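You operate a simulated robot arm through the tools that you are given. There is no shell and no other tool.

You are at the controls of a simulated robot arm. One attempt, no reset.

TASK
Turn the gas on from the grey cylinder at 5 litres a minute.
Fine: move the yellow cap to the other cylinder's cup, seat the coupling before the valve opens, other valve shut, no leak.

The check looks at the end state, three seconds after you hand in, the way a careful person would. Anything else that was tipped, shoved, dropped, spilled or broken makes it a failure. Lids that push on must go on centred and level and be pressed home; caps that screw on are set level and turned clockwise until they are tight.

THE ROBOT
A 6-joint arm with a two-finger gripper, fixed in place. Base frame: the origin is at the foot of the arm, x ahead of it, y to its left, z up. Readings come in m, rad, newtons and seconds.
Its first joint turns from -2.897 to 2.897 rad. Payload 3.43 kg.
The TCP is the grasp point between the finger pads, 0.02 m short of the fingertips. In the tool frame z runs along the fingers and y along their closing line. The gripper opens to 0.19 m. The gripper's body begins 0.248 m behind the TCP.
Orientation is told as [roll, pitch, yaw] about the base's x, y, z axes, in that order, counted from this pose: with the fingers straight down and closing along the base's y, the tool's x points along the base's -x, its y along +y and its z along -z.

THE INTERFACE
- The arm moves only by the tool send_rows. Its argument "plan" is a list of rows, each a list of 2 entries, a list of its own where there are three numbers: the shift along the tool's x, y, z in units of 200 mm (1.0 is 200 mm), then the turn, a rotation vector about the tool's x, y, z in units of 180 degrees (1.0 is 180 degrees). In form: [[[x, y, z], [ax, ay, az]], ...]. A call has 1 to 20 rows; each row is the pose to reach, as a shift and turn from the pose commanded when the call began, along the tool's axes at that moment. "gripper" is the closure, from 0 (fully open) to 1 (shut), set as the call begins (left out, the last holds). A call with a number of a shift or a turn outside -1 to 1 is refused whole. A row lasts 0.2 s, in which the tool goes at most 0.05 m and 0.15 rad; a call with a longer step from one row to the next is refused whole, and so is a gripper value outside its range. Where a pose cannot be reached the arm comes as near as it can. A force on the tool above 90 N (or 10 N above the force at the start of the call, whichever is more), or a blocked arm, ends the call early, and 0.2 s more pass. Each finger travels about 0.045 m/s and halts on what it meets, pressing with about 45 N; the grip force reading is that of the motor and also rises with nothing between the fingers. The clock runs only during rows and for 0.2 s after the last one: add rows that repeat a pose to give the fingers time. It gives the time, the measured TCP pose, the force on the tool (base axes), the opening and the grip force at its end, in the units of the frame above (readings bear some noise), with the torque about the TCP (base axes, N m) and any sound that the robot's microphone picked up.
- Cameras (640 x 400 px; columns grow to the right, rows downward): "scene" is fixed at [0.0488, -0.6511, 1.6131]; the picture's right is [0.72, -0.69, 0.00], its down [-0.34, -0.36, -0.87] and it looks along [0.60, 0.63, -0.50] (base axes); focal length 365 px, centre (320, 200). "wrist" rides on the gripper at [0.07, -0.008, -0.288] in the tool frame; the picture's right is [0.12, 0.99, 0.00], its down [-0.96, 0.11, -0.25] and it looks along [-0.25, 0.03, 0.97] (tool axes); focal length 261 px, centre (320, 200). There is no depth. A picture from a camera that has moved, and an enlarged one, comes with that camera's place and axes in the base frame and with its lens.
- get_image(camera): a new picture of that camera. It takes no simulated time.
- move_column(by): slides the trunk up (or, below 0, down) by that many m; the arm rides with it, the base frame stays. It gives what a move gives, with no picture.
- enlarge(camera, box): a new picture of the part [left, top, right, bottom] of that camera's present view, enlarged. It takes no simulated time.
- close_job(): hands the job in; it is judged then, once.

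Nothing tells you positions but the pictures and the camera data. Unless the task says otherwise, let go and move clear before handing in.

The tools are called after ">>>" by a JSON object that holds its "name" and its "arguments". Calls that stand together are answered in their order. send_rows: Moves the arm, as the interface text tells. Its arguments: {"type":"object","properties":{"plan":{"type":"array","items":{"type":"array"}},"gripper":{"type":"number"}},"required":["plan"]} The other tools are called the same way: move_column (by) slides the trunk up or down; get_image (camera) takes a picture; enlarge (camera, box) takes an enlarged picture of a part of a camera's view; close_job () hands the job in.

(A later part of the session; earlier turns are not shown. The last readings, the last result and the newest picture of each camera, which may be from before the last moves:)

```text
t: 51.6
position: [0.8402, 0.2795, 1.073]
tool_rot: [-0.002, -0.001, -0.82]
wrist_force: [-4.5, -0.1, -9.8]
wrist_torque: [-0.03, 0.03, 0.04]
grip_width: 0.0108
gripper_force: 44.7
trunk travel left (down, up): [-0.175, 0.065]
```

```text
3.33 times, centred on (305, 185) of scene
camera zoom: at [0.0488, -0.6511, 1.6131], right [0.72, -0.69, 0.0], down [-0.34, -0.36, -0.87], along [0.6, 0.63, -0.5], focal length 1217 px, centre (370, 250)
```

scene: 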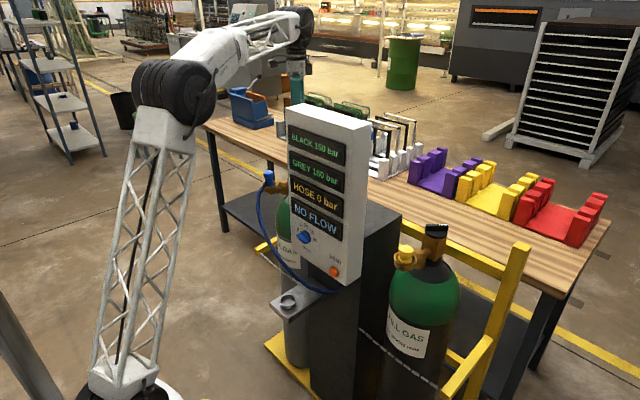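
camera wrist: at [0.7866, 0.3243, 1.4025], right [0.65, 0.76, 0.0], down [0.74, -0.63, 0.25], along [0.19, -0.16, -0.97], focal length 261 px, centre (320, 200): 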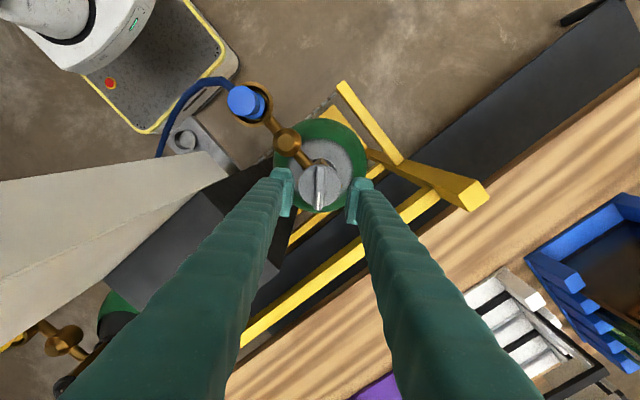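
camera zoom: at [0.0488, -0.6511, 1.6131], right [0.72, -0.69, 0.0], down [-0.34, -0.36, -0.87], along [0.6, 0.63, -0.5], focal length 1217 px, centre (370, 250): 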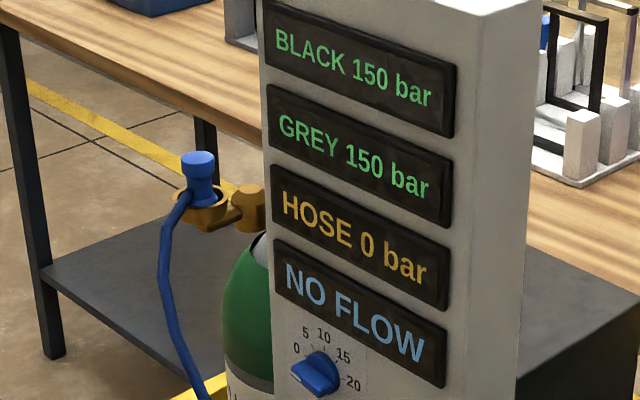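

The bar is gripped. I'll turn it counter-clockwise from above in small steps, watching torque and the display.

>>> {"name": "send_rows", "arguments": {"plan": [[[0, 0, 0], [0, 0, -0.02]], [[0, 0, 0], [0, 0, -0.04]], [[0, 0, 0], [0, 0, -0.06]], [[0, 0, 0], [0, 0, -0.08]], [[0, 0, 0], [0, 0, -0.08]]]}}

>>> {"name": "enlarge", "arguments": {"camera": "scene", "box": [255, 125, 355, 245]}}

>>> {"name": "enlarge", "arguments": {"camera": "wrist", "box": [270, 140, 370, 240]}}

```text
t: 52.8
position: [0.841, 0.2798, 1.0736]
tool_rot: [0.001, 0.0, -0.569]
wrist_force: [-6.5, -2.4, -11.5]
wrist_torque: [0.04, 0.06, -1.69]
grip_width: 0.0159
gripper_force: 45.3
trunk travel left (down, up): [-0.175, 0.065]
```

```text
3.33 times, centred on (305, 185) of scene
camera zoom: at [0.0488, -0.6511, 1.6131], right [0.72, -0.69, 0.0], down [-0.34, -0.36, -0.87], along [0.6, 0.63, -0.5], focal length 1217 px, centre (370, 250)
```

zoom: 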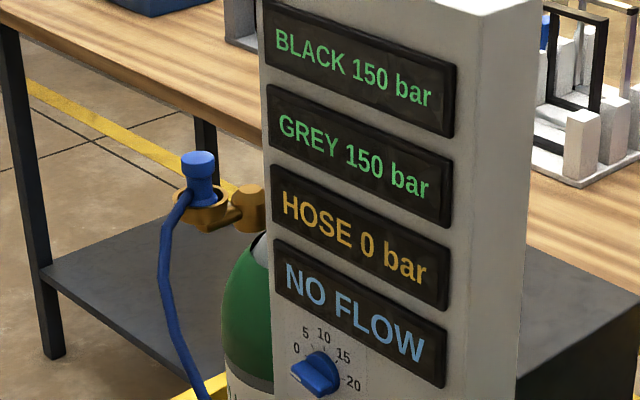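

```text
4.00 times, centred on (320, 190) of wrist
camera zoom: at [0.7767, 0.3088, 1.3607], right [0.43, 0.9, 0.0], down [0.87, -0.42, 0.25], along [0.22, -0.11, -0.97], focal length 1043 px, centre (320, 240)
```

zoom: 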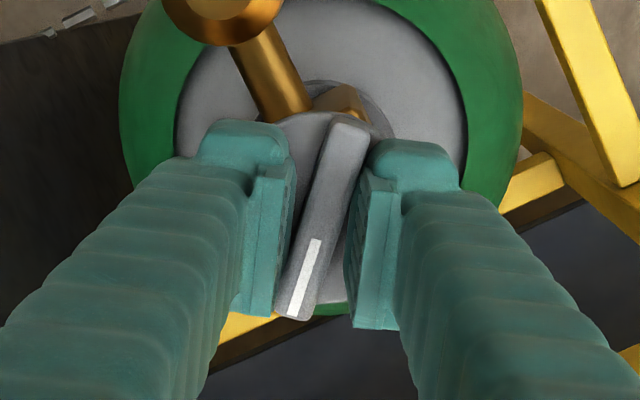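

>>> {"name": "send_rows", "arguments": {"plan": [[[0, 0, 0], [0, 0, 0]], [[0, 0, 0], [0, 0, 0]], [[0, 0, 0], [0, 0, 0]], [[0, 0, 0], [0, 0, 0]], [[0, 0, 0], [0, 0, 0]]]}}

>>> {"name": "enlarge", "arguments": {"camera": "wrist", "box": [270, 140, 370, 240]}}

```text
t: 54.0
position: [0.8405, 0.2794, 1.0732]
tool_rot: [0.001, 0.001, -0.567]
wrist_force: [-4.4, -4.0, -8.7]
wrist_torque: [-0.09, -0.04, -1.52]
grip_width: 0.016
gripper_force: 45.0
trunk travel left (down, up): [-0.175, 0.065]
```

```text
4.00 times, centred on (320, 190) of wrist
camera zoom: at [0.7767, 0.3088, 1.3608], right [0.44, 0.9, 0.0], down [0.87, -0.42, 0.25], along [0.22, -0.11, -0.97], focal length 1043 px, centre (320, 240)
```

zoom: 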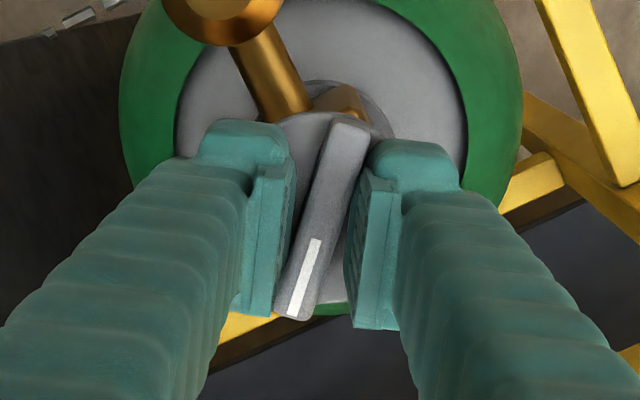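

The knob itself barely moved; the fingers just spread, with about 1.6 N m of resistance. I'll return to aligned and gently test the other direction.

>>> {"name": "send_rows", "arguments": {"plan": [[[0, 0, 0], [0, 0, 0.02]], [[0, 0, 0], [0, 0, 0.04]], [[0, 0, 0], [0, 0, 0.06]], [[0, 0, 0], [0, 0, 0.08]], [[0, 0, 0], [0, 0, 0.08]]]}}

>>> {"name": "send_rows", "arguments": {"plan": [[[0, 0, 0], [0, 0, 0.01]], [[0, 0, 0], [0, 0, 0.02]], [[0, 0, 0], [0, 0, 0.03]], [[0, 0, 0], [0, 0, 0.03]]]}}

>>> {"name": "enlarge", "arguments": {"camera": "wrist", "box": [270, 140, 370, 240]}}

```text
t: 55.2
position: [0.8414, 0.2791, 1.0737]
tool_rot: [-0.001, -0.001, -0.821]
wrist_force: [-3.2, -7.4, -10.0]
wrist_torque: [-0.12, -0.06, 0.01]
grip_width: 0.011
gripper_force: 44.2
trunk travel left (down, up): [-0.175, 0.065]
```

```text
t: 56.2
position: [0.8414, 0.2787, 1.0737]
tool_rot: [0.0, -0.001, -0.916]
wrist_force: [-3.5, -6.0, -9.3]
wrist_torque: [-0.07, 0.02, 0.1]
grip_width: 0.0111
gripper_force: 45.0
trunk travel left (down, up): [-0.175, 0.065]
```

```text
4.00 times, centred on (320, 190) of wrist
camera zoom: at [0.7909, 0.3283, 1.3609], right [0.71, 0.7, 0.0], down [0.68, -0.69, 0.25], along [0.17, -0.18, -0.97], focal length 1043 px, centre (320, 240)
```

zoom: 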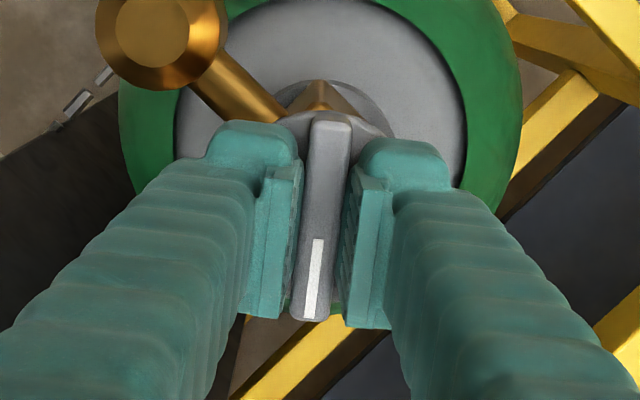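

>>> {"name": "enlarge", "arguments": {"camera": "scene", "box": [255, 125, 355, 245]}}

>>> {"name": "send_rows", "arguments": {"plan": [[[0, 0, 0], [0, 0, 0.02]], [[0, 0, 0], [0, 0, 0.04]], [[0, 0, 0], [0, 0, 0.06]], [[0, 0, 0], [0, 0, 0.06]]]}}

>>> {"name": "enlarge", "arguments": {"camera": "scene", "box": [255, 125, 355, 245]}}

```text
3.33 times, centred on (305, 185) of scene
camera zoom: at [0.0488, -0.6511, 1.6131], right [0.72, -0.69, 0.0], down [-0.34, -0.36, -0.87], along [0.6, 0.63, -0.5], focal length 1217 px, centre (370, 250)
```

zoom: 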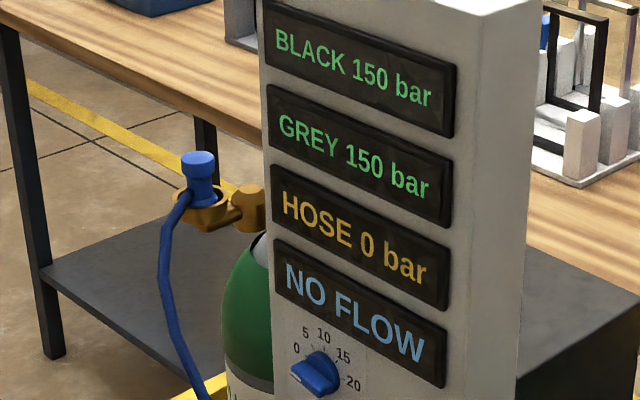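

```text
t: 57.2
position: [0.841, 0.2789, 1.0742]
tool_rot: [-0.002, -0.001, -1.105]
wrist_force: [-5.0, -8.7, -9.0]
wrist_torque: [-0.05, 0.04, 0.06]
grip_width: 0.0111
gripper_force: 44.2
trunk travel left (down, up): [-0.175, 0.065]
```

```text
3.33 times, centred on (305, 185) of scene
camera zoom: at [0.0488, -0.6511, 1.6131], right [0.72, -0.69, 0.0], down [-0.34, -0.36, -0.87], along [0.6, 0.63, -0.5], focal length 1217 px, centre (370, 250)
```

zoom: 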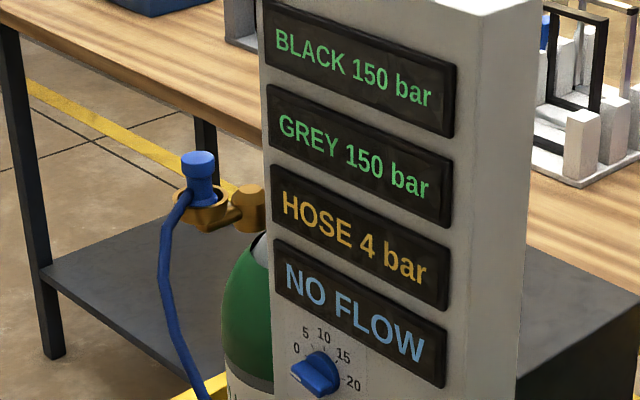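

Turning clockwise opens it: the hose shows 4 bar and the microphone reports no leak. I'll carry on opening and watch the display and torque.

>>> {"name": "send_rows", "arguments": {"plan": [[[0, 0, 0], [0, 0, 0.03]], [[0, 0, 0], [0, 0, 0.06]], [[0, 0, 0], [0, 0, 0.09]], [[0, 0, 0], [0, 0, 0.12]], [[0, 0, 0], [0, 0, 0.15]], [[0, 0, 0], [0, 0, 0.15]]]}}

>>> {"name": "enlarge", "arguments": {"camera": "scene", "box": [255, 125, 355, 245]}}

>>> {"name": "enlarge", "arguments": {"camera": "wrist", "box": [270, 140, 370, 240]}}

```text
t: 58.6
position: [0.8387, 0.2786, 1.0748]
tool_rot: [-0.001, 0.0, -1.576]
wrist_force: [-11.9, -10.4, -7.9]
wrist_torque: [-0.18, 0.09, 0.02]
grip_width: 0.0108
gripper_force: 44.0
trunk travel left (down, up): [-0.175, 0.065]
```

```text
3.33 times, centred on (305, 185) of scene
camera zoom: at [0.0488, -0.6511, 1.6131], right [0.72, -0.69, 0.0], down [-0.34, -0.36, -0.87], along [0.6, 0.63, -0.5], focal length 1217 px, centre (370, 250)
```

zoom: 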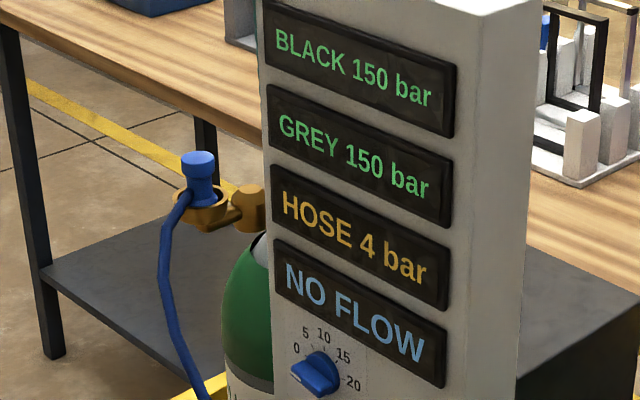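

```text
4.00 times, centred on (320, 190) of wrist
camera zoom: at [0.8319, 0.3479, 1.3609], right [0.99, 0.11, 0.0], down [0.11, -0.96, 0.25], along [0.03, -0.25, -0.97], focal length 1043 px, centre (320, 240)
```

zoom: 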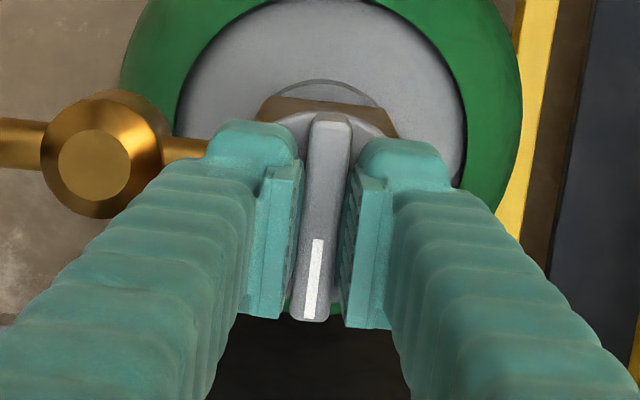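

>>> {"name": "send_rows", "arguments": {"plan": [[[-0.004, -0.004, 0], [0, 0, 0.03]], [[-0.004, -0.004, 0], [0, 0, 0.06]], [[-0.004, -0.004, 0], [0, 0, 0.09]], [[-0.004, -0.004, 0], [0, 0, 0.12]], [[-0.004, -0.004, 0], [0, 0, 0.12]]]}}

>>> {"name": "enlarge", "arguments": {"camera": "wrist", "box": [270, 140, 370, 240]}}

>>> {"name": "enlarge", "arguments": {"camera": "scene", "box": [255, 125, 355, 245]}}

```text
t: 59.8
position: [0.8398, 0.2792, 1.0732]
tool_rot: [0.0, 0.0, -1.952]
wrist_force: [-7.5, -0.1, -6.9]
wrist_torque: [0.03, 0.01, -0.03]
grip_width: 0.0113
gripper_force: 44.3
trunk travel left (down, up): [-0.175, 0.065]
```

```text
4.00 times, centred on (320, 190) of wrist
camera zoom: at [0.8579, 0.346, 1.361], right [0.97, -0.26, 0.0], down [-0.25, -0.94, 0.25], along [-0.06, -0.24, -0.97], focal length 1043 px, centre (320, 240)
```

zoom: 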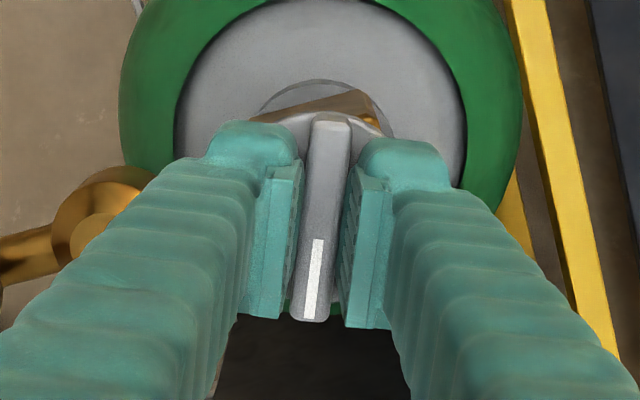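

```text
3.33 times, centred on (305, 185) of scene
camera zoom: at [0.0488, -0.6511, 1.6131], right [0.72, -0.69, 0.0], down [-0.34, -0.36, -0.87], along [0.6, 0.63, -0.5], focal length 1217 px, centre (370, 250)
```

zoom: 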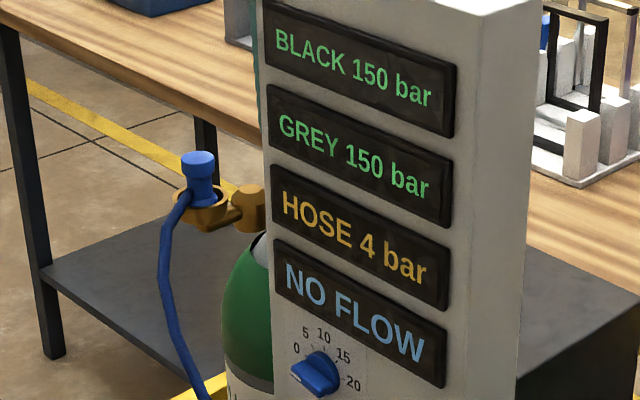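

>>> {"name": "send_rows", "arguments": {"plan": [[[0, -0.003, 0], [0, 0, 0.025]], [[0, -0.003, 0], [0, 0, 0.05]], [[0, -0.003, 0], [0, 0, 0.075]], [[0, -0.003, 0], [0, 0, 0.1]], [[0, -0.003, 0], [0, 0, 0.13]], [[0, -0.003, 0], [0, 0, 0.13]]]}}

>>> {"name": "enlarge", "arguments": {"camera": "wrist", "box": [270, 140, 370, 240]}}

>>> {"name": "get_image", "arguments": {"camera": "scene"}}

```text
t: 61.2
position: [0.8386, 0.2792, 1.0736]
tool_rot: [0.0, -0.001, -2.36]
wrist_force: [-1.2, 4.4, -1.8]
wrist_torque: [-0.01, 0.03, 0.15]
grip_width: 0.0107
gripper_force: 43.8
trunk travel left (down, up): [-0.175, 0.065]
```

```text
4.00 times, centred on (320, 190) of wrist
camera zoom: at [0.8831, 0.3333, 1.361], right [0.78, -0.62, 0.0], down [-0.6, -0.76, 0.25], along [-0.15, -0.19, -0.97], focal length 1043 px, centre (320, 240)
```

zoom: 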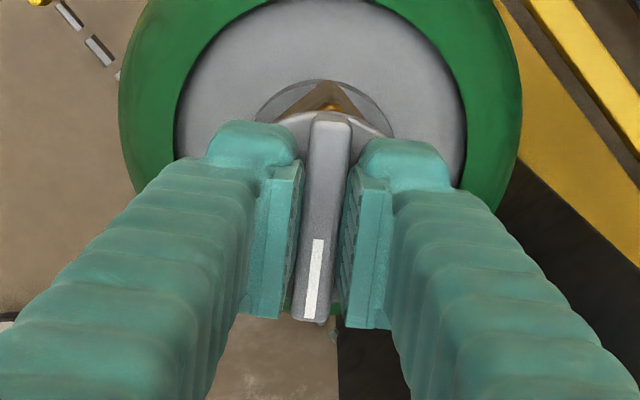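

```text
taken
```

scene: 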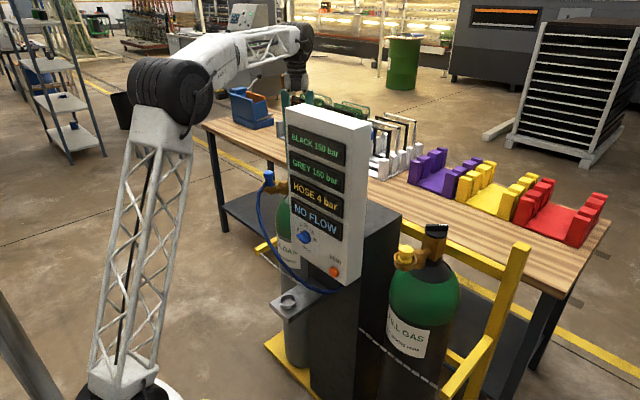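

The valve is open by about 88°, the hose holds 4 bar and nothing is hissing. I'll release the knob and rise.

>>> {"name": "send_rows", "arguments": {"plan": [[[0, 0, 0], [0, 0, 0]], [[0, 0, 0], [0, 0, 0]], [[0, 0, 0], [0, 0, 0]]], "gripper": 0.8}}

>>> {"name": "send_rows", "arguments": {"plan": [[[0, 0, -0.05], [0, 0, 0]], [[0, 0, -0.15], [0, 0, 0]], [[0, 0, -0.3], [0, 0, 0]], [[0, 0, -0.45], [0, 0, 0]], [[0, 0, -0.6], [0, 0, 0]], [[0, 0, -0.6], [0, 0, 0]]]}}

>>> {"name": "get_image", "arguments": {"camera": "wrist"}}

>>> {"name": "enlarge", "arguments": {"camera": "scene", "box": [255, 125, 355, 245]}}

```text
t: 62.0
position: [0.8401, 0.2777, 1.0733]
tool_rot: [0.0, 0.0, -2.359]
wrist_force: [0.5, 0.2, 0.3]
wrist_torque: [0.01, 0.04, 0.03]
grip_width: 0.0382
gripper_force: 0.1
trunk travel left (down, up): [-0.175, 0.065]
```

```text
t: 63.4
position: [0.8398, 0.277, 1.1949]
tool_rot: [0.001, 0.0, -2.36]
wrist_force: [0.5, 0.7, 0.6]
wrist_torque: [-0.02, 0.0, -0.01]
grip_width: 0.0381
gripper_force: 0.0
trunk travel left (down, up): [-0.175, 0.065]
```

```text
taken
camera wrist: at [0.8836, 0.3326, 1.4815], right [0.78, -0.62, 0.0], down [-0.6, -0.76, 0.25], along [-0.15, -0.19, -0.97], focal length 261 px, centre (320, 200)
```

wrist: 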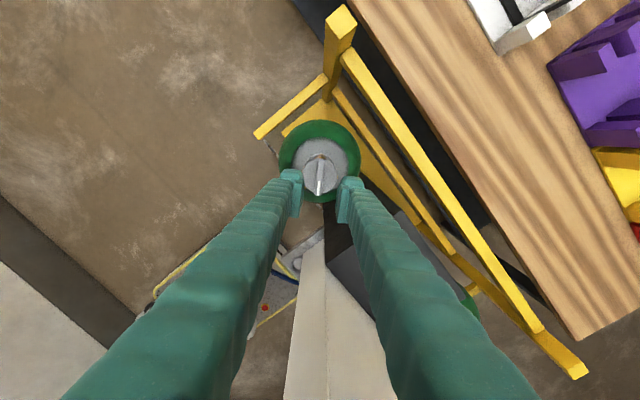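

```text
3.33 times, centred on (305, 185) of scene
camera zoom: at [0.0488, -0.6511, 1.6131], right [0.72, -0.69, 0.0], down [-0.34, -0.36, -0.87], along [0.6, 0.63, -0.5], focal length 1217 px, centre (370, 250)
```

zoom: 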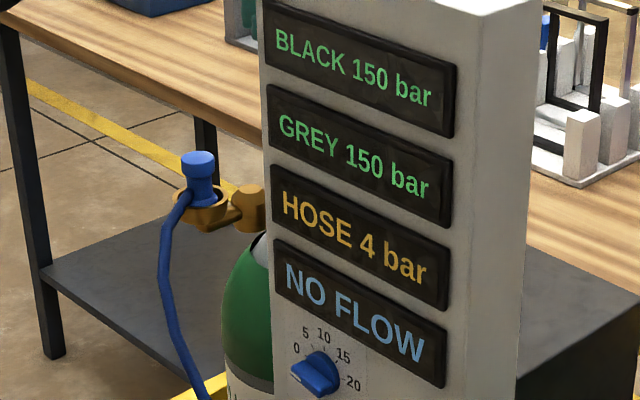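

>>> {"name": "send_rows", "arguments": {"plan": [[[0, 0, 0], [0, 0, -0.0445]], [[0, 0, 0], [0, 0, -0.089]], [[0, 0, 0], [0, 0, -0.1335]], [[0, 0, 0], [0, 0, -0.178]], [[0, 0, 0], [0, 0, -0.2225]], [[0, 0, 0], [0, 0, -0.267]], [[0, 0, 0], [0, 0, -0.3115]], [[0, 0, 0], [0, 0, -0.356]], [[0, 0, 0], [0, 0, -0.4005]], [[0, 0, 0], [0, 0, -0.445]], [[0, 0, 0], [0, 0, -0.4895]], [[0, 0, 0], [0, 0, -0.534]], [[0, 0, 0], [0, 0, -0.5785]], [[0, 0, 0], [0, 0, -0.623]], [[0, 0, 0], [0, 0, -0.6675]], [[0, 0, 0], [0, 0, -0.712]], [[0, 0, 0], [0, 0, -0.751]], [[0, 0, 0], [0, 0, -0.751]]]}}

>>> {"name": "get_image", "arguments": {"camera": "wrist"}}

```text
t: 67.2
position: [0.8387, 0.2788, 1.1935]
tool_rot: [0.001, -0.001, -0.001]
wrist_force: [-0.8, 0.8, 0.9]
wrist_torque: [-0.02, -0.02, 0.0]
grip_width: 0.038
gripper_force: 0.0
trunk travel left (down, up): [-0.175, 0.065]
```

```text
taken
camera wrist: at [0.7689, 0.2688, 1.4811], right [-0.12, 0.99, 0.0], down [0.96, 0.12, 0.25], along [0.25, 0.03, -0.97], focal length 261 px, centre (320, 200)
```

wrist: 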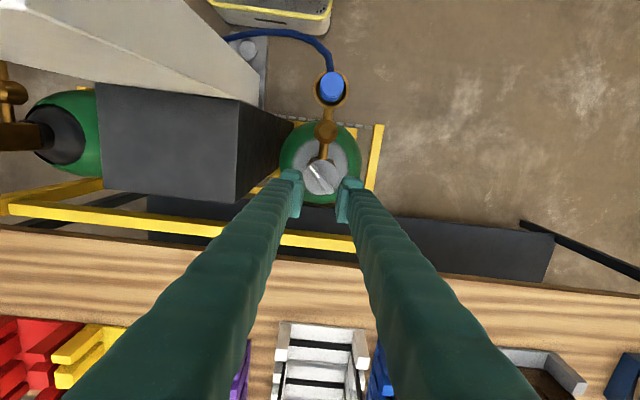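

>>> {"name": "send_rows", "arguments": {"plan": [[[0.2, 0, 0], [0, 0, 0]], [[0.4, 0, 0], [0, 0, 0]], [[0.6, 0, 0], [0, 0, 0]], [[0.8, 0, 0], [0, 0, 0]], [[1.0, 0, 0], [0, 0, 0]]]}}

>>> {"name": "send_rows", "arguments": {"plan": [[[0.2, 0, 0], [0, 0, 0]], [[0.4, 0, 0], [0, 0, 0]], [[0.6, 0, 0], [0, 0, 0]], [[0.8, 0, 0], [0, 0, 0]], [[0.8, -0.2, 0], [0, 0, 0]], [[0.8, -0.4, 0], [0, 0, 0]], [[0.8, -0.6, 0], [0, 0, 0]], [[0.8, -0.8, 0], [0, 0, 0]], [[0.8, -1.0, 0], [0, 0, 0]], [[0.8, -1.0, 0], [0, 0, 0]]], "gripper": 1.0}}

>>> {"name": "get_image", "arguments": {"camera": "wrist"}}

>>> {"name": "get_image", "arguments": {"camera": "scene"}}

```text
t: 68.4
position: [0.64, 0.28, 1.1919]
tool_rot: [0.001, 0.003, 0.001]
wrist_force: [1.1, -0.9, -0.4]
wrist_torque: [-0.05, 0.23, 0.0]
grip_width: 0.0383
gripper_force: 0.1
trunk travel left (down, up): [-0.175, 0.065]
```

```text
t: 70.6
position: [0.4785, 0.0775, 1.195]
tool_rot: [0.0, -0.001, 0.0]
wrist_force: [-0.4, 0.5, 0.2]
wrist_torque: [-0.01, 0.05, 0.01]
grip_width: 0.0
gripper_force: 34.1
trunk travel left (down, up): [-0.175, 0.065]
```

```text
taken
camera wrist: at [0.4079, 0.0688, 1.4814], right [-0.12, 0.99, 0.0], down [0.96, 0.11, 0.25], along [0.25, 0.03, -0.97], focal length 261 px, centre (320, 200)
```

wrist: 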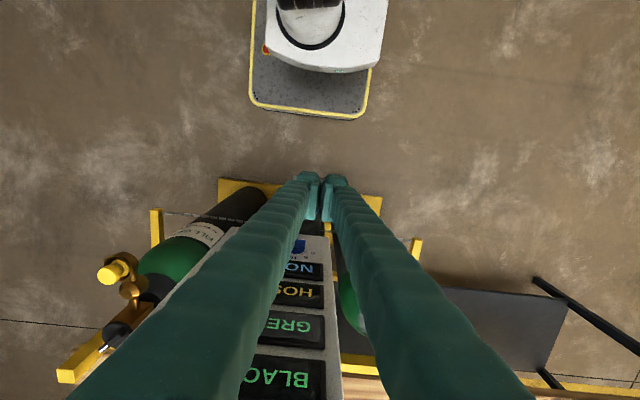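

```text
taken
```

scene: 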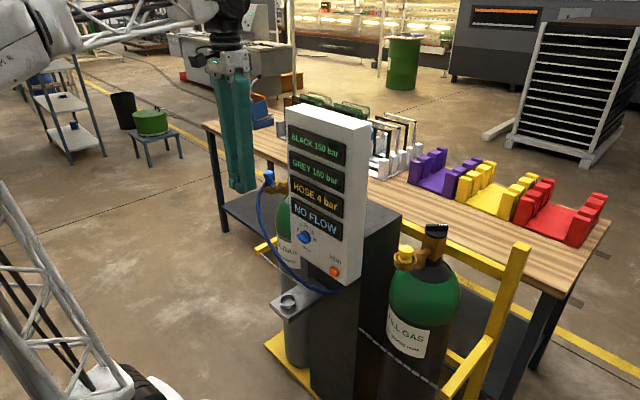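

Next is the flow dial: its bar is centred near (0.634, 0.045, 0.953), about 38 mm long. I'll tilt the closed gripper forward 35° so the wrist clears the tower, then press down on the bar's right (-y) end to turn it clockwise toward 5.

>>> {"name": "send_rows", "arguments": {"plan": [[[0, -0.08, 0], [0, -0.04, 0]], [[0, -0.16, 0], [0, -0.08, 0]], [[0, -0.24, 0], [0, -0.12, 0]], [[0, -0.3, 0], [0, -0.16, 0]], [[0, -0.3, 0.1], [0, -0.1944, 0]], [[0, -0.3, 0.3], [0, -0.1944, 0]], [[0, -0.3, 0.5], [0, -0.1944, 0]], [[0, -0.3, 0.7], [0, -0.1944, 0]], [[0, -0.3, 0.825], [0, -0.1944, 0]], [[0, -0.3, 0.825], [0, -0.1944, 0]]]}}

>>> {"name": "get_image", "arguments": {"camera": "wrist"}}

>>> {"name": "get_image", "arguments": {"camera": "scene"}}

```text
t: 72.8
position: [0.4785, 0.019, 1.0291]
tool_rot: [-0.001, -0.612, 0.0]
wrist_force: [0.7, -0.2, 0.2]
wrist_torque: [0.01, 0.02, 0.0]
grip_width: 0.0001
gripper_force: 34.2
trunk travel left (down, up): [-0.175, 0.065]
```

```text
taken
camera wrist: at [0.2553, 0.0093, 1.2238], right [-0.1, 0.99, -0.07], down [0.65, 0.12, 0.75], along [0.76, 0.03, -0.65], focal length 261 px, centre (320, 200)
```

wrist: 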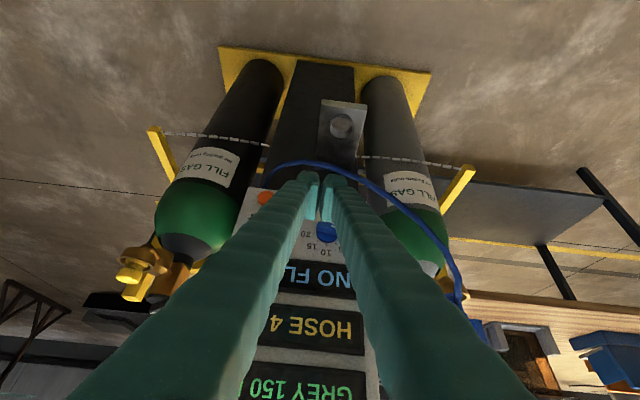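

```text
taken
```

scene: 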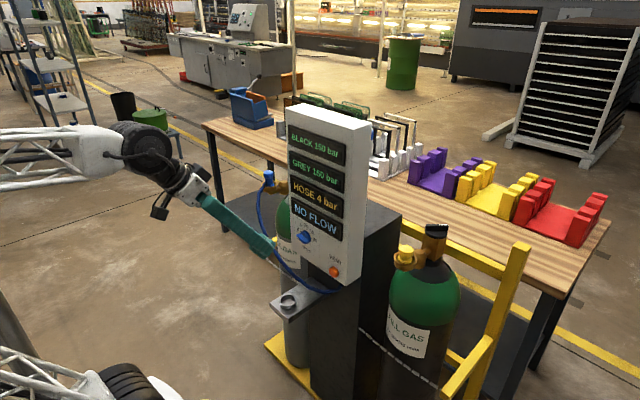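

>>> {"name": "enlarge", "arguments": {"camera": "wrist", "box": [270, 160, 370, 260]}}

>>> {"name": "enlarge", "arguments": {"camera": "scene", "box": [260, 215, 340, 275]}}

```text
4.00 times, centred on (320, 210) of wrist
camera zoom: at [0.2553, 0.0093, 1.2238], right [-0.1, 0.99, -0.07], down [0.65, 0.12, 0.75], along [0.76, 0.03, -0.65], focal length 1043 px, centre (320, 160)
```

zoom: 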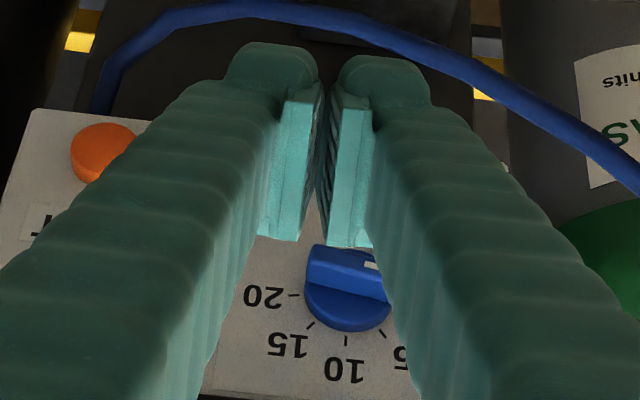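

```text
6.67 times, centred on (300, 245) of scene
camera zoom: at [0.0488, -0.6511, 1.6131], right [0.72, -0.69, 0.0], down [-0.34, -0.36, -0.87], along [0.6, 0.63, -0.5], focal length 2433 px, centre (453, -100)
```

zoom: 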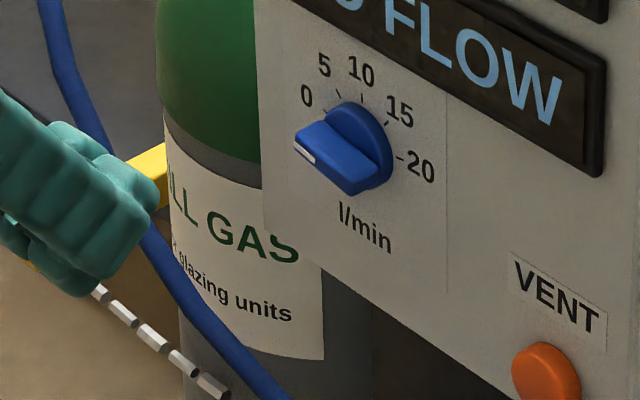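

>>> {"name": "enlarge", "arguments": {"camera": "scene", "box": [225, 215, 285, 265]}}

>>> {"name": "enlarge", "arguments": {"camera": "wrist", "box": [290, 160, 350, 220]}}

```text
8.00 times, centred on (255, 240) of scene
camera zoom: at [0.0488, -0.6511, 1.6131], right [0.72, -0.69, 0.0], down [-0.34, -0.36, -0.87], along [0.6, 0.63, -0.5], focal length 2920 px, centre (840, -120)
```

zoom: 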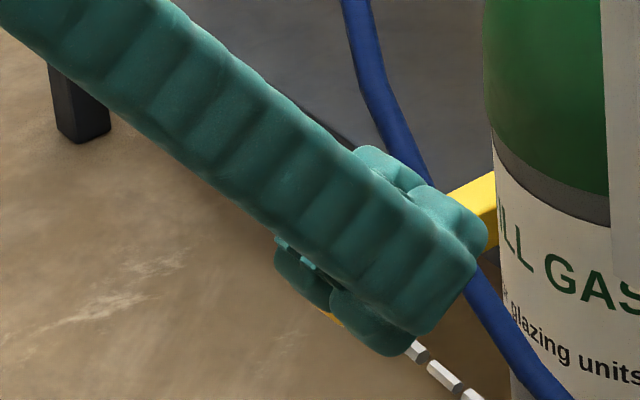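

```text
6.67 times, centred on (320, 190) of wrist
camera zoom: at [0.2553, 0.0093, 1.2238], right [-0.1, 0.99, -0.07], down [0.65, 0.12, 0.75], along [0.76, 0.03, -0.65], focal length 1738 px, centre (320, 267)
```

zoom: 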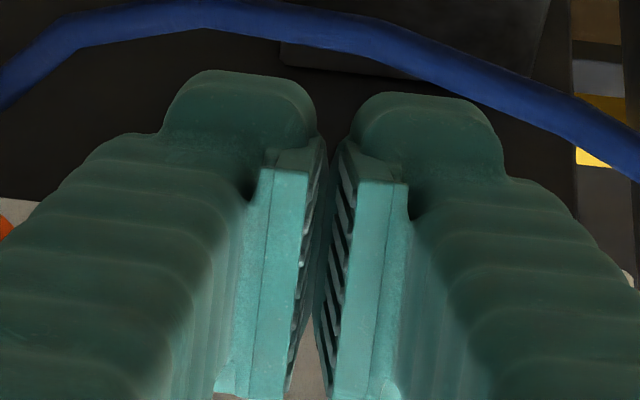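

>>> {"name": "send_rows", "arguments": {"plan": [[[-0.09, -0.013, 0.117], [0, 0, 0]], [[-0.18, -0.026, 0.235], [0, 0, 0]], [[-0.27, -0.039, 0.352], [0, 0, 0]], [[-0.36, -0.052, 0.469], [0, 0, 0]], [[-0.4527, -0.065, 0.5867], [0, 0, 0]], [[-0.4527, -0.065, 0.5867], [0, 0, 0]]]}}

>>> {"name": "get_image", "arguments": {"camera": "wrist"}}

>>> {"name": "enlarge", "arguments": {"camera": "wrist", "box": [280, 150, 380, 250]}}

>>> {"name": "enlarge", "arguments": {"camera": "scene", "box": [270, 205, 350, 265]}}

```text
t: 74.2
position: [0.6199, 0.0053, 0.9844]
tool_rot: [0.001, -0.611, 0.001]
wrist_force: [-0.7, -1.1, 0.0]
wrist_torque: [-0.01, 0.0, -0.01]
grip_width: 0.0
gripper_force: 34.7
trunk travel left (down, up): [-0.175, 0.065]
```

```text
taken
camera wrist: at [0.397, -0.0046, 1.1802], right [-0.1, 0.99, -0.07], down [0.65, 0.11, 0.75], along [0.76, 0.03, -0.65], focal length 261 px, centre (320, 200)
```

wrist: 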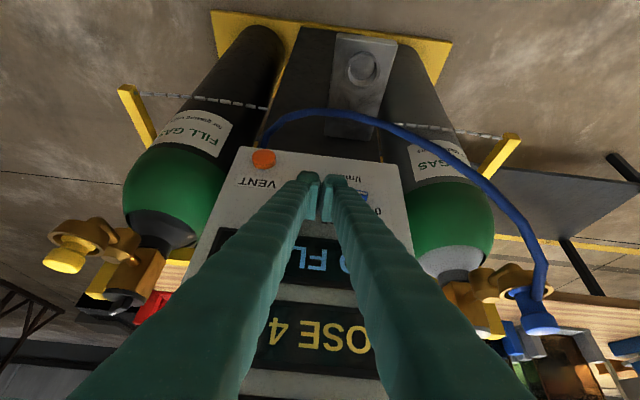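

```text
4.00 times, centred on (330, 200) of wrist
camera zoom: at [0.397, -0.0046, 1.1802], right [-0.1, 0.99, -0.07], down [0.65, 0.11, 0.75], along [0.76, 0.03, -0.65], focal length 1043 px, centre (280, 200)
```

zoom: 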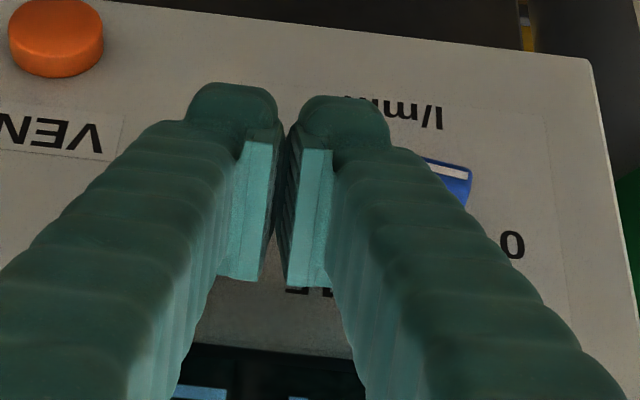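

```text
6.67 times, centred on (310, 235) of scene
camera zoom: at [0.0488, -0.6511, 1.6131], right [0.72, -0.69, 0.0], down [-0.34, -0.36, -0.87], along [0.6, 0.63, -0.5], focal length 2433 px, centre (387, -33)
```

zoom: 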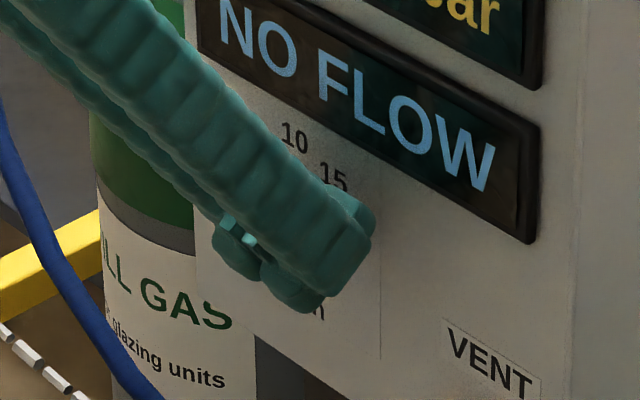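

>>> {"name": "send_rows", "arguments": {"plan": [[[0.0115, 0, 0.0164], [0, 0, 0]], [[0.023, 0, 0.0327], [0, 0, 0]], [[0.023, 0, 0.0327], [0, 0, 0]]]}}

>>> {"name": "send_rows", "arguments": {"plan": [[[0.0115, 0, 0.0164], [0, 0, 0]], [[0.0115, 0, 0.0164], [0, 0, 0]]]}}

>>> {"name": "enlarge", "arguments": {"camera": "wrist", "box": [280, 150, 380, 250]}}

```text
t: 75.0
position: [0.6208, 0.0051, 0.9771]
tool_rot: [0.0, -0.611, -0.001]
wrist_force: [0.7, 0.5, -0.5]
wrist_torque: [0.0, 0.04, 0.02]
grip_width: 0.0001
gripper_force: 34.2
trunk travel left (down, up): [-0.175, 0.065]
```

```text
t: 75.6
position: [0.6208, 0.0048, 0.9725]
tool_rot: [0.001, -0.612, 0.001]
wrist_force: [-0.9, 0.3, -0.1]
wrist_torque: [-0.01, 0.0, 0.01]
grip_width: 0.0001
gripper_force: 34.1
trunk travel left (down, up): [-0.175, 0.065]
```

```text
4.00 times, centred on (330, 200) of wrist
camera zoom: at [0.3972, -0.0043, 1.1676], right [-0.1, 0.99, -0.07], down [0.65, 0.11, 0.75], along [0.76, 0.03, -0.65], focal length 1043 px, centre (280, 200)
```

zoom: 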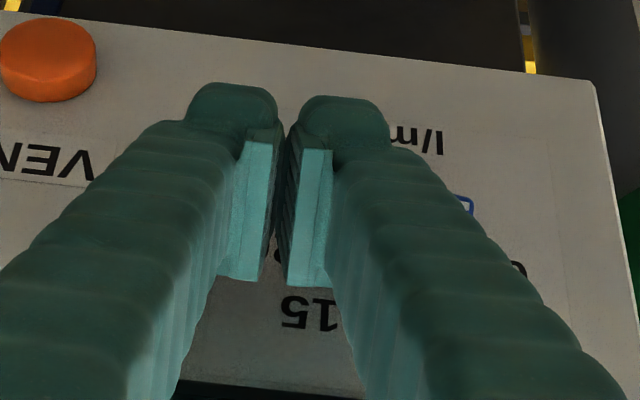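

>>> {"name": "send_rows", "arguments": {"plan": [[[0.0115, 0, 0.0164], [0, 0, 0]], [[0.0115, 0, 0.0164], [0, 0, 0]]]}}

>>> {"name": "send_rows", "arguments": {"plan": [[[0.0115, 0, 0.0164], [0, 0, 0]], [[0.0115, 0, 0.0164], [0, 0, 0]]]}}

>>> {"name": "enlarge", "arguments": {"camera": "wrist", "box": [280, 150, 380, 250]}}

>>> {"name": "enlarge", "arguments": {"camera": "scene", "box": [270, 195, 350, 275]}}

```text
t: 76.2
position: [0.6205, 0.0044, 0.9689]
tool_rot: [0.001, -0.611, -0.003]
wrist_force: [0.0, -0.6, 1.7]
wrist_torque: [0.02, -0.02, -0.01]
grip_width: 0.0
gripper_force: 34.4
trunk travel left (down, up): [-0.175, 0.065]
```

```text
t: 76.8
position: [0.6205, 0.0059, 0.9651]
tool_rot: [-0.001, -0.611, -0.001]
wrist_force: [-1.3, -2.5, 1.5]
wrist_torque: [0.01, -0.03, 0.0]
grip_width: 0.0
gripper_force: 34.1
trunk travel left (down, up): [-0.175, 0.065]
```

```text
4.00 times, centred on (330, 200) of wrist
camera zoom: at [0.3971, -0.0043, 1.1595], right [-0.1, 0.99, -0.07], down [0.65, 0.11, 0.75], along [0.76, 0.03, -0.65], focal length 1043 px, centre (280, 200)
```

zoom: 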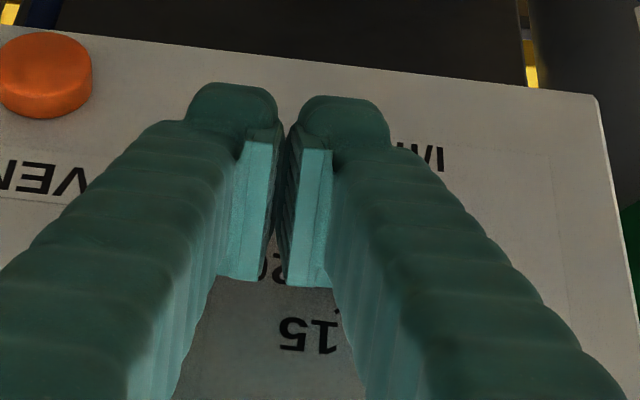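

```text
5.00 times, centred on (310, 235) of scene
camera zoom: at [0.0488, -0.6511, 1.6131], right [0.72, -0.69, 0.0], down [-0.34, -0.36, -0.87], along [0.6, 0.63, -0.5], focal length 1825 px, centre (370, 25)
```

zoom: 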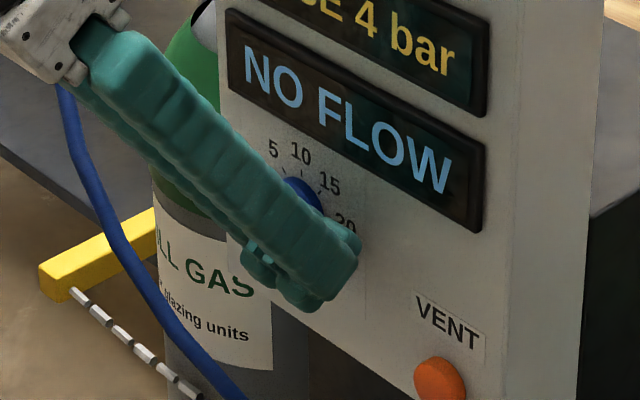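

>>> {"name": "send_rows", "arguments": {"plan": [[[0.0115, 0, 0.0164], [0, 0, 0]], [[0.0115, 0, 0.0164], [0, 0, 0]]]}}

>>> {"name": "enlarge", "arguments": {"camera": "scene", "box": [270, 195, 350, 275]}}

>>> {"name": "enlarge", "arguments": {"camera": "wrist", "box": [280, 150, 380, 250]}}

```text
t: 77.4
position: [0.6198, 0.0057, 0.9606]
tool_rot: [0.0, -0.611, 0.001]
wrist_force: [0.4, 0.8, 0.2]
wrist_torque: [0.01, -0.01, 0.0]
grip_width: 0.0001
gripper_force: 34.4
trunk travel left (down, up): [-0.175, 0.065]
```

```text
5.00 times, centred on (310, 235) of scene
camera zoom: at [0.0488, -0.6511, 1.6131], right [0.72, -0.69, 0.0], down [-0.34, -0.36, -0.87], along [0.6, 0.63, -0.5], focal length 1825 px, centre (370, 25)
```

zoom: 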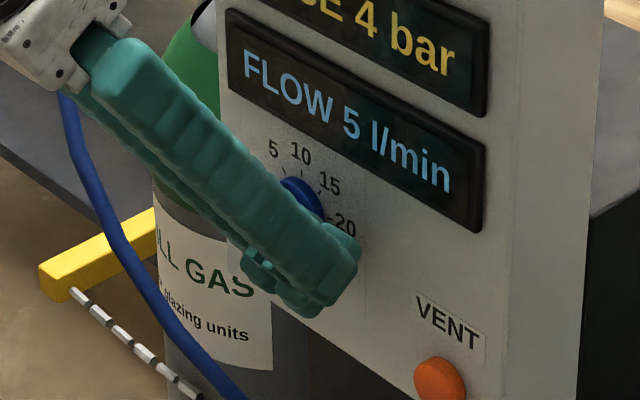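

```text
4.00 times, centred on (330, 200) of wrist
camera zoom: at [0.3972, -0.0041, 1.1554], right [-0.1, 0.99, -0.07], down [0.65, 0.12, 0.75], along [0.76, 0.03, -0.65], focal length 1043 px, centre (280, 200)
```

zoom: 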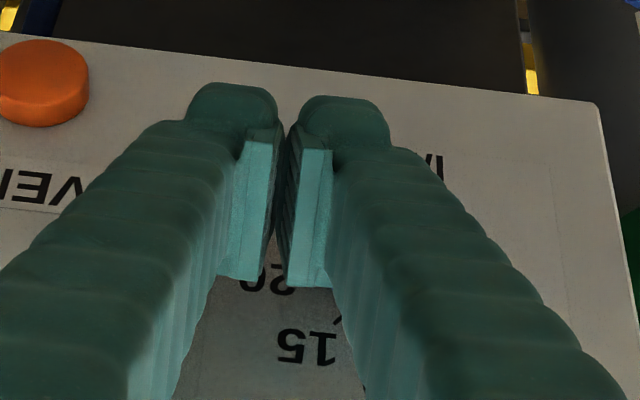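

The display now reads FLOW 5 l/min, and the contact force has dropped to nothing. I'll back straight up and away, then check.

>>> {"name": "send_rows", "arguments": {"plan": [[[-0.0115, 0, -0.0164], [0, 0, 0]], [[-0.03, 0, -0.045], [0, 0, 0]], [[-0.06, 0, -0.09], [0, 0, 0]], [[-0.06, 0, -0.25], [0, 0, 0]], [[-0.06, 0, -0.45], [0, 0, 0]], [[-0.06, 0, -0.65], [0, 0, 0]], [[-0.06, 0, -0.85], [0, 0, 0]], [[-0.06, 0, -0.85], [0, 0, 0]]]}}

>>> {"name": "get_image", "arguments": {"camera": "scene"}}

>>> {"name": "enlarge", "arguments": {"camera": "scene", "box": [270, 195, 350, 275]}}

>>> {"name": "enlarge", "arguments": {"camera": "scene", "box": [285, 220, 330, 255]}}

```text
t: 79.2
position: [0.5313, 0.0066, 1.1061]
tool_rot: [0.0, -0.611, 0.001]
wrist_force: [0.2, 0.6, -0.9]
wrist_torque: [-0.01, -0.01, 0.01]
grip_width: 0.0
gripper_force: 34.4
trunk travel left (down, up): [-0.175, 0.065]
```

```text
taken
```

scene: 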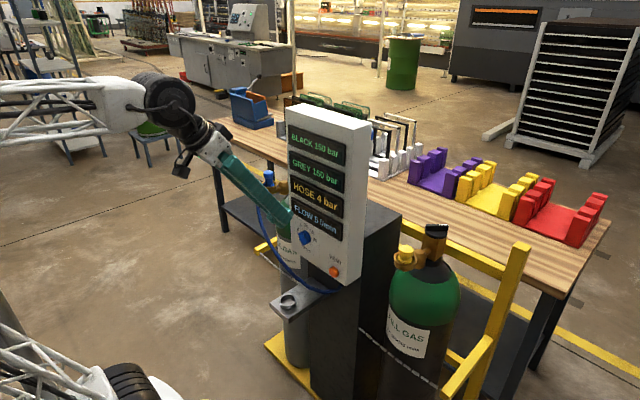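

```text
5.00 times, centred on (310, 235) of scene
camera zoom: at [0.0488, -0.6511, 1.6131], right [0.72, -0.69, 0.0], down [-0.34, -0.36, -0.87], along [0.6, 0.63, -0.5], focal length 1825 px, centre (370, 25)
```

zoom: 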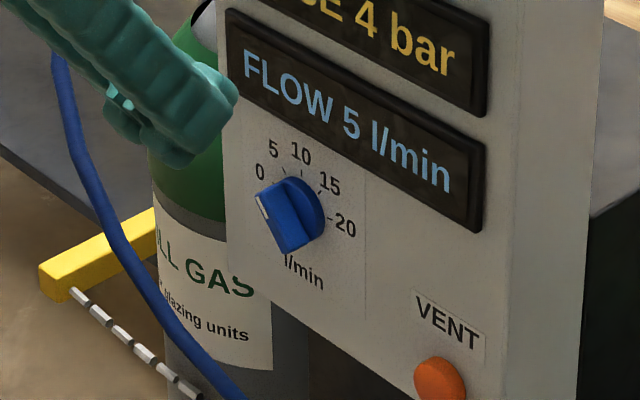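

```text
11.43 times, centred on (308, 238) of scene
camera zoom: at [0.0488, -0.6511, 1.6131], right [0.72, -0.69, 0.0], down [-0.34, -0.36, -0.87], along [0.6, 0.63, -0.5], focal length 4172 px, centre (463, -229)
```

zoom: 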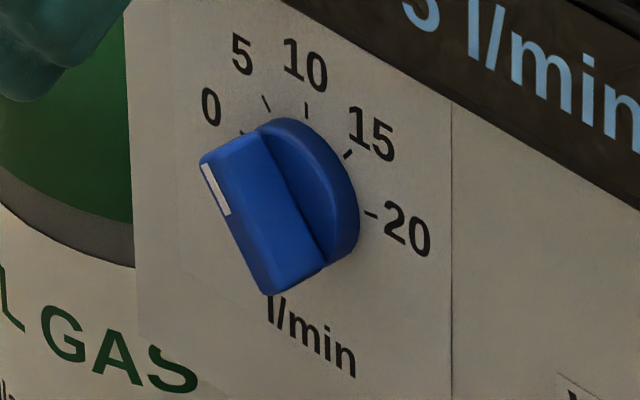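

>>> {"name": "get_image", "arguments": {"camera": "wrist"}}

>>> {"name": "enlarge", "arguments": {"camera": "wrist", "box": [300, 150, 380, 230]}}

>>> {"name": "enlarge", "arguments": {"camera": "scene", "box": [245, 160, 305, 205]}}

```text
taken
camera wrist: at [0.3096, -0.0037, 1.3016], right [-0.1, 0.99, -0.07], down [0.65, 0.11, 0.75], along [0.76, 0.03, -0.65], focal length 261 px, centre (320, 200)
```

wrist: 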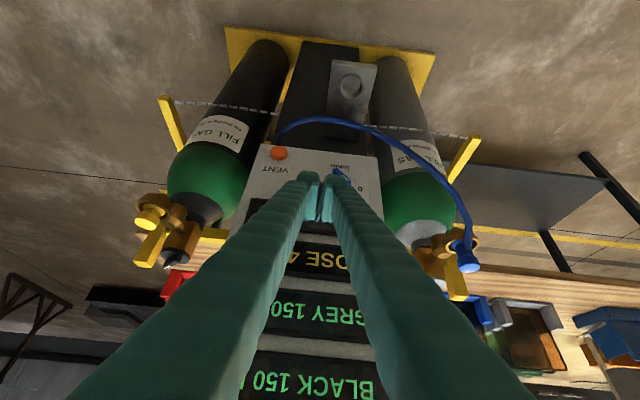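

```text
5.00 times, centred on (340, 190) of wrist
camera zoom: at [0.3096, -0.0037, 1.3016], right [-0.1, 0.99, -0.07], down [0.65, 0.11, 0.75], along [0.76, 0.03, -0.65], focal length 1303 px, centre (220, 250)
```

zoom: 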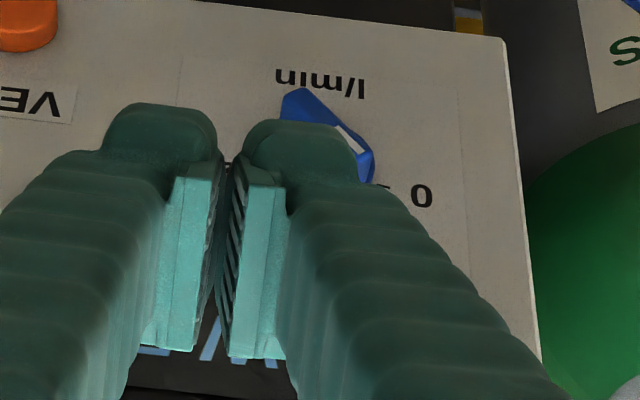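

```text
8.89 times, centred on (275, 182) of scene
camera zoom: at [0.0488, -0.6511, 1.6131], right [0.72, -0.69, 0.0], down [-0.34, -0.36, -0.87], along [0.6, 0.63, -0.5], focal length 3245 px, centre (720, 356)
```

zoom: 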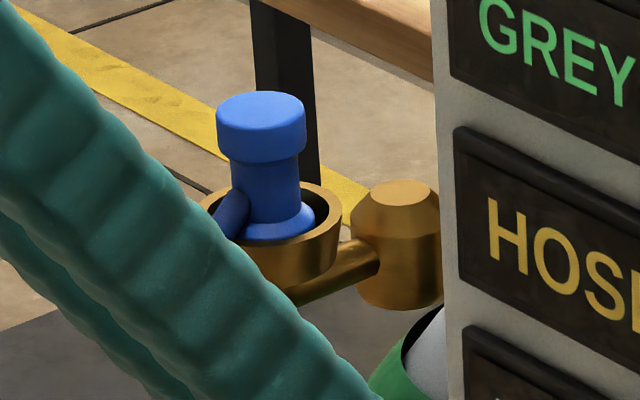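

>>> {"name": "send_rows", "arguments": {"plan": [[[0, -0.2, 0], [0, 0, 0]], [[0, -0.4, 0], [0, 0, 0]], [[0, -0.55, 0], [0, 0, 0]], [[0, -0.55, 0], [0, 0, 0]]]}}

>>> {"name": "get_image", "arguments": {"camera": "wrist"}}

```text
t: 80.2
position: [0.5325, -0.1034, 1.1069]
tool_rot: [0.0, -0.611, -0.001]
wrist_force: [0.0, -0.4, -0.2]
wrist_torque: [-0.04, -0.03, -0.02]
grip_width: 0.0
gripper_force: 34.1
trunk travel left (down, up): [-0.175, 0.065]
```

```text
taken
camera wrist: at [0.3096, -0.1131, 1.3015], right [-0.1, 0.99, -0.07], down [0.65, 0.11, 0.75], along [0.76, 0.03, -0.65], focal length 261 px, centre (320, 200)
```

wrist: 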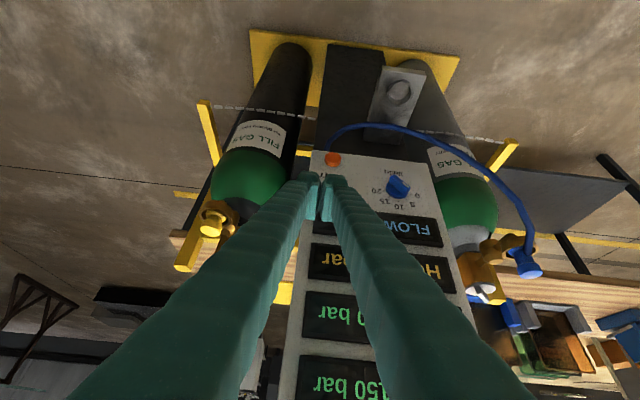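

>>> {"name": "enlarge", "arguments": {"camera": "wrist", "box": [365, 155, 430, 220]}}

>>> {"name": "enlarge", "arguments": {"camera": "scene", "box": [280, 130, 350, 260]}}

>>> {"name": "enlarge", "arguments": {"camera": "wrist", "box": [440, 190, 560, 310]}}

>>> {"name": "enlarge", "arguments": {"camera": "scene", "box": [245, 160, 305, 205]}}

```text
6.15 times, centred on (398, 188) of wrist
camera zoom: at [0.3096, -0.1131, 1.3015], right [-0.1, 0.99, -0.07], down [0.65, 0.11, 0.75], along [0.76, 0.03, -0.65], focal length 1604 px, centre (-157, 277)
```

zoom: 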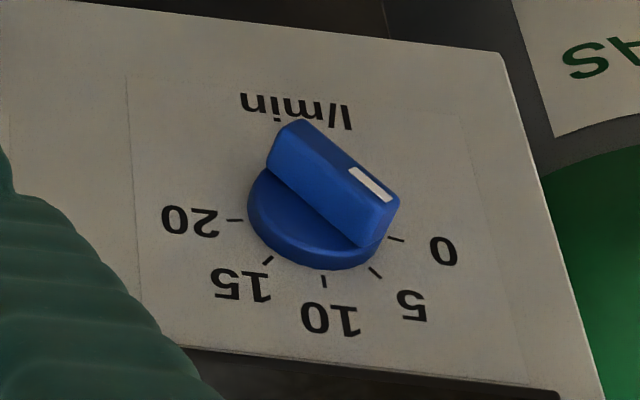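

```text
3.08 times, centred on (315, 195) of scene
camera zoom: at [0.0488, -0.6511, 1.6131], right [0.72, -0.69, 0.0], down [-0.34, -0.36, -0.87], along [0.6, 0.63, -0.5], focal length 1123 px, centre (335, 215)
```

zoom: 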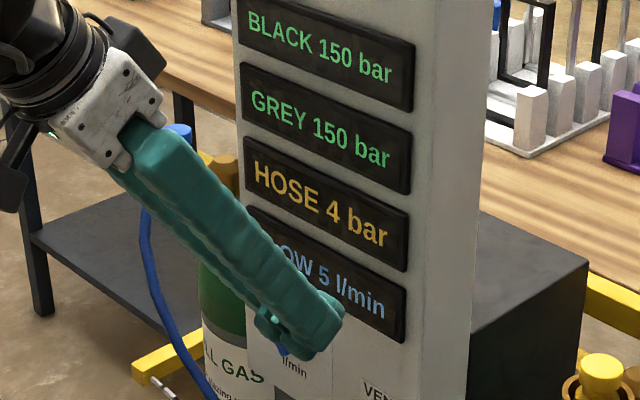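

```text
3.33 times, centred on (500, 250) of wrist
camera zoom: at [0.3096, -0.1131, 1.3015], right [-0.1, 0.99, -0.07], down [0.65, 0.11, 0.75], along [0.76, 0.03, -0.65], focal length 869 px, centre (-280, 33)
```

zoom: 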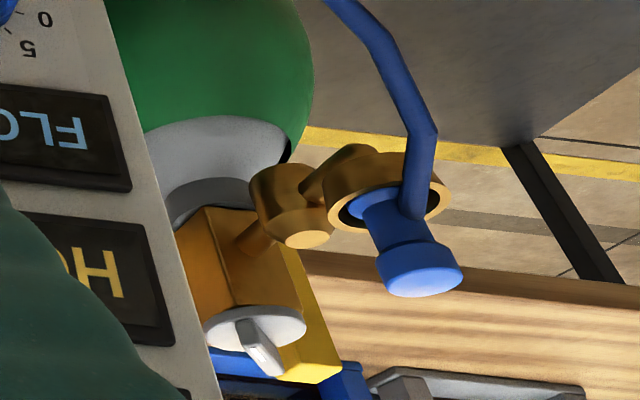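

```text
8.89 times, centred on (275, 182) of scene
camera zoom: at [0.0488, -0.6511, 1.6131], right [0.72, -0.69, 0.0], down [-0.34, -0.36, -0.87], along [0.6, 0.63, -0.5], focal length 3245 px, centre (720, 356)
```

zoom: 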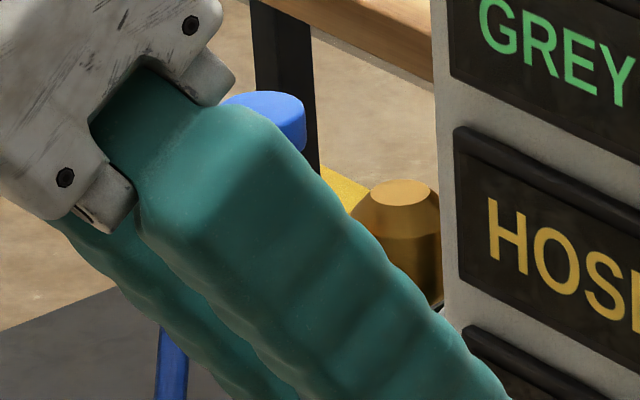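

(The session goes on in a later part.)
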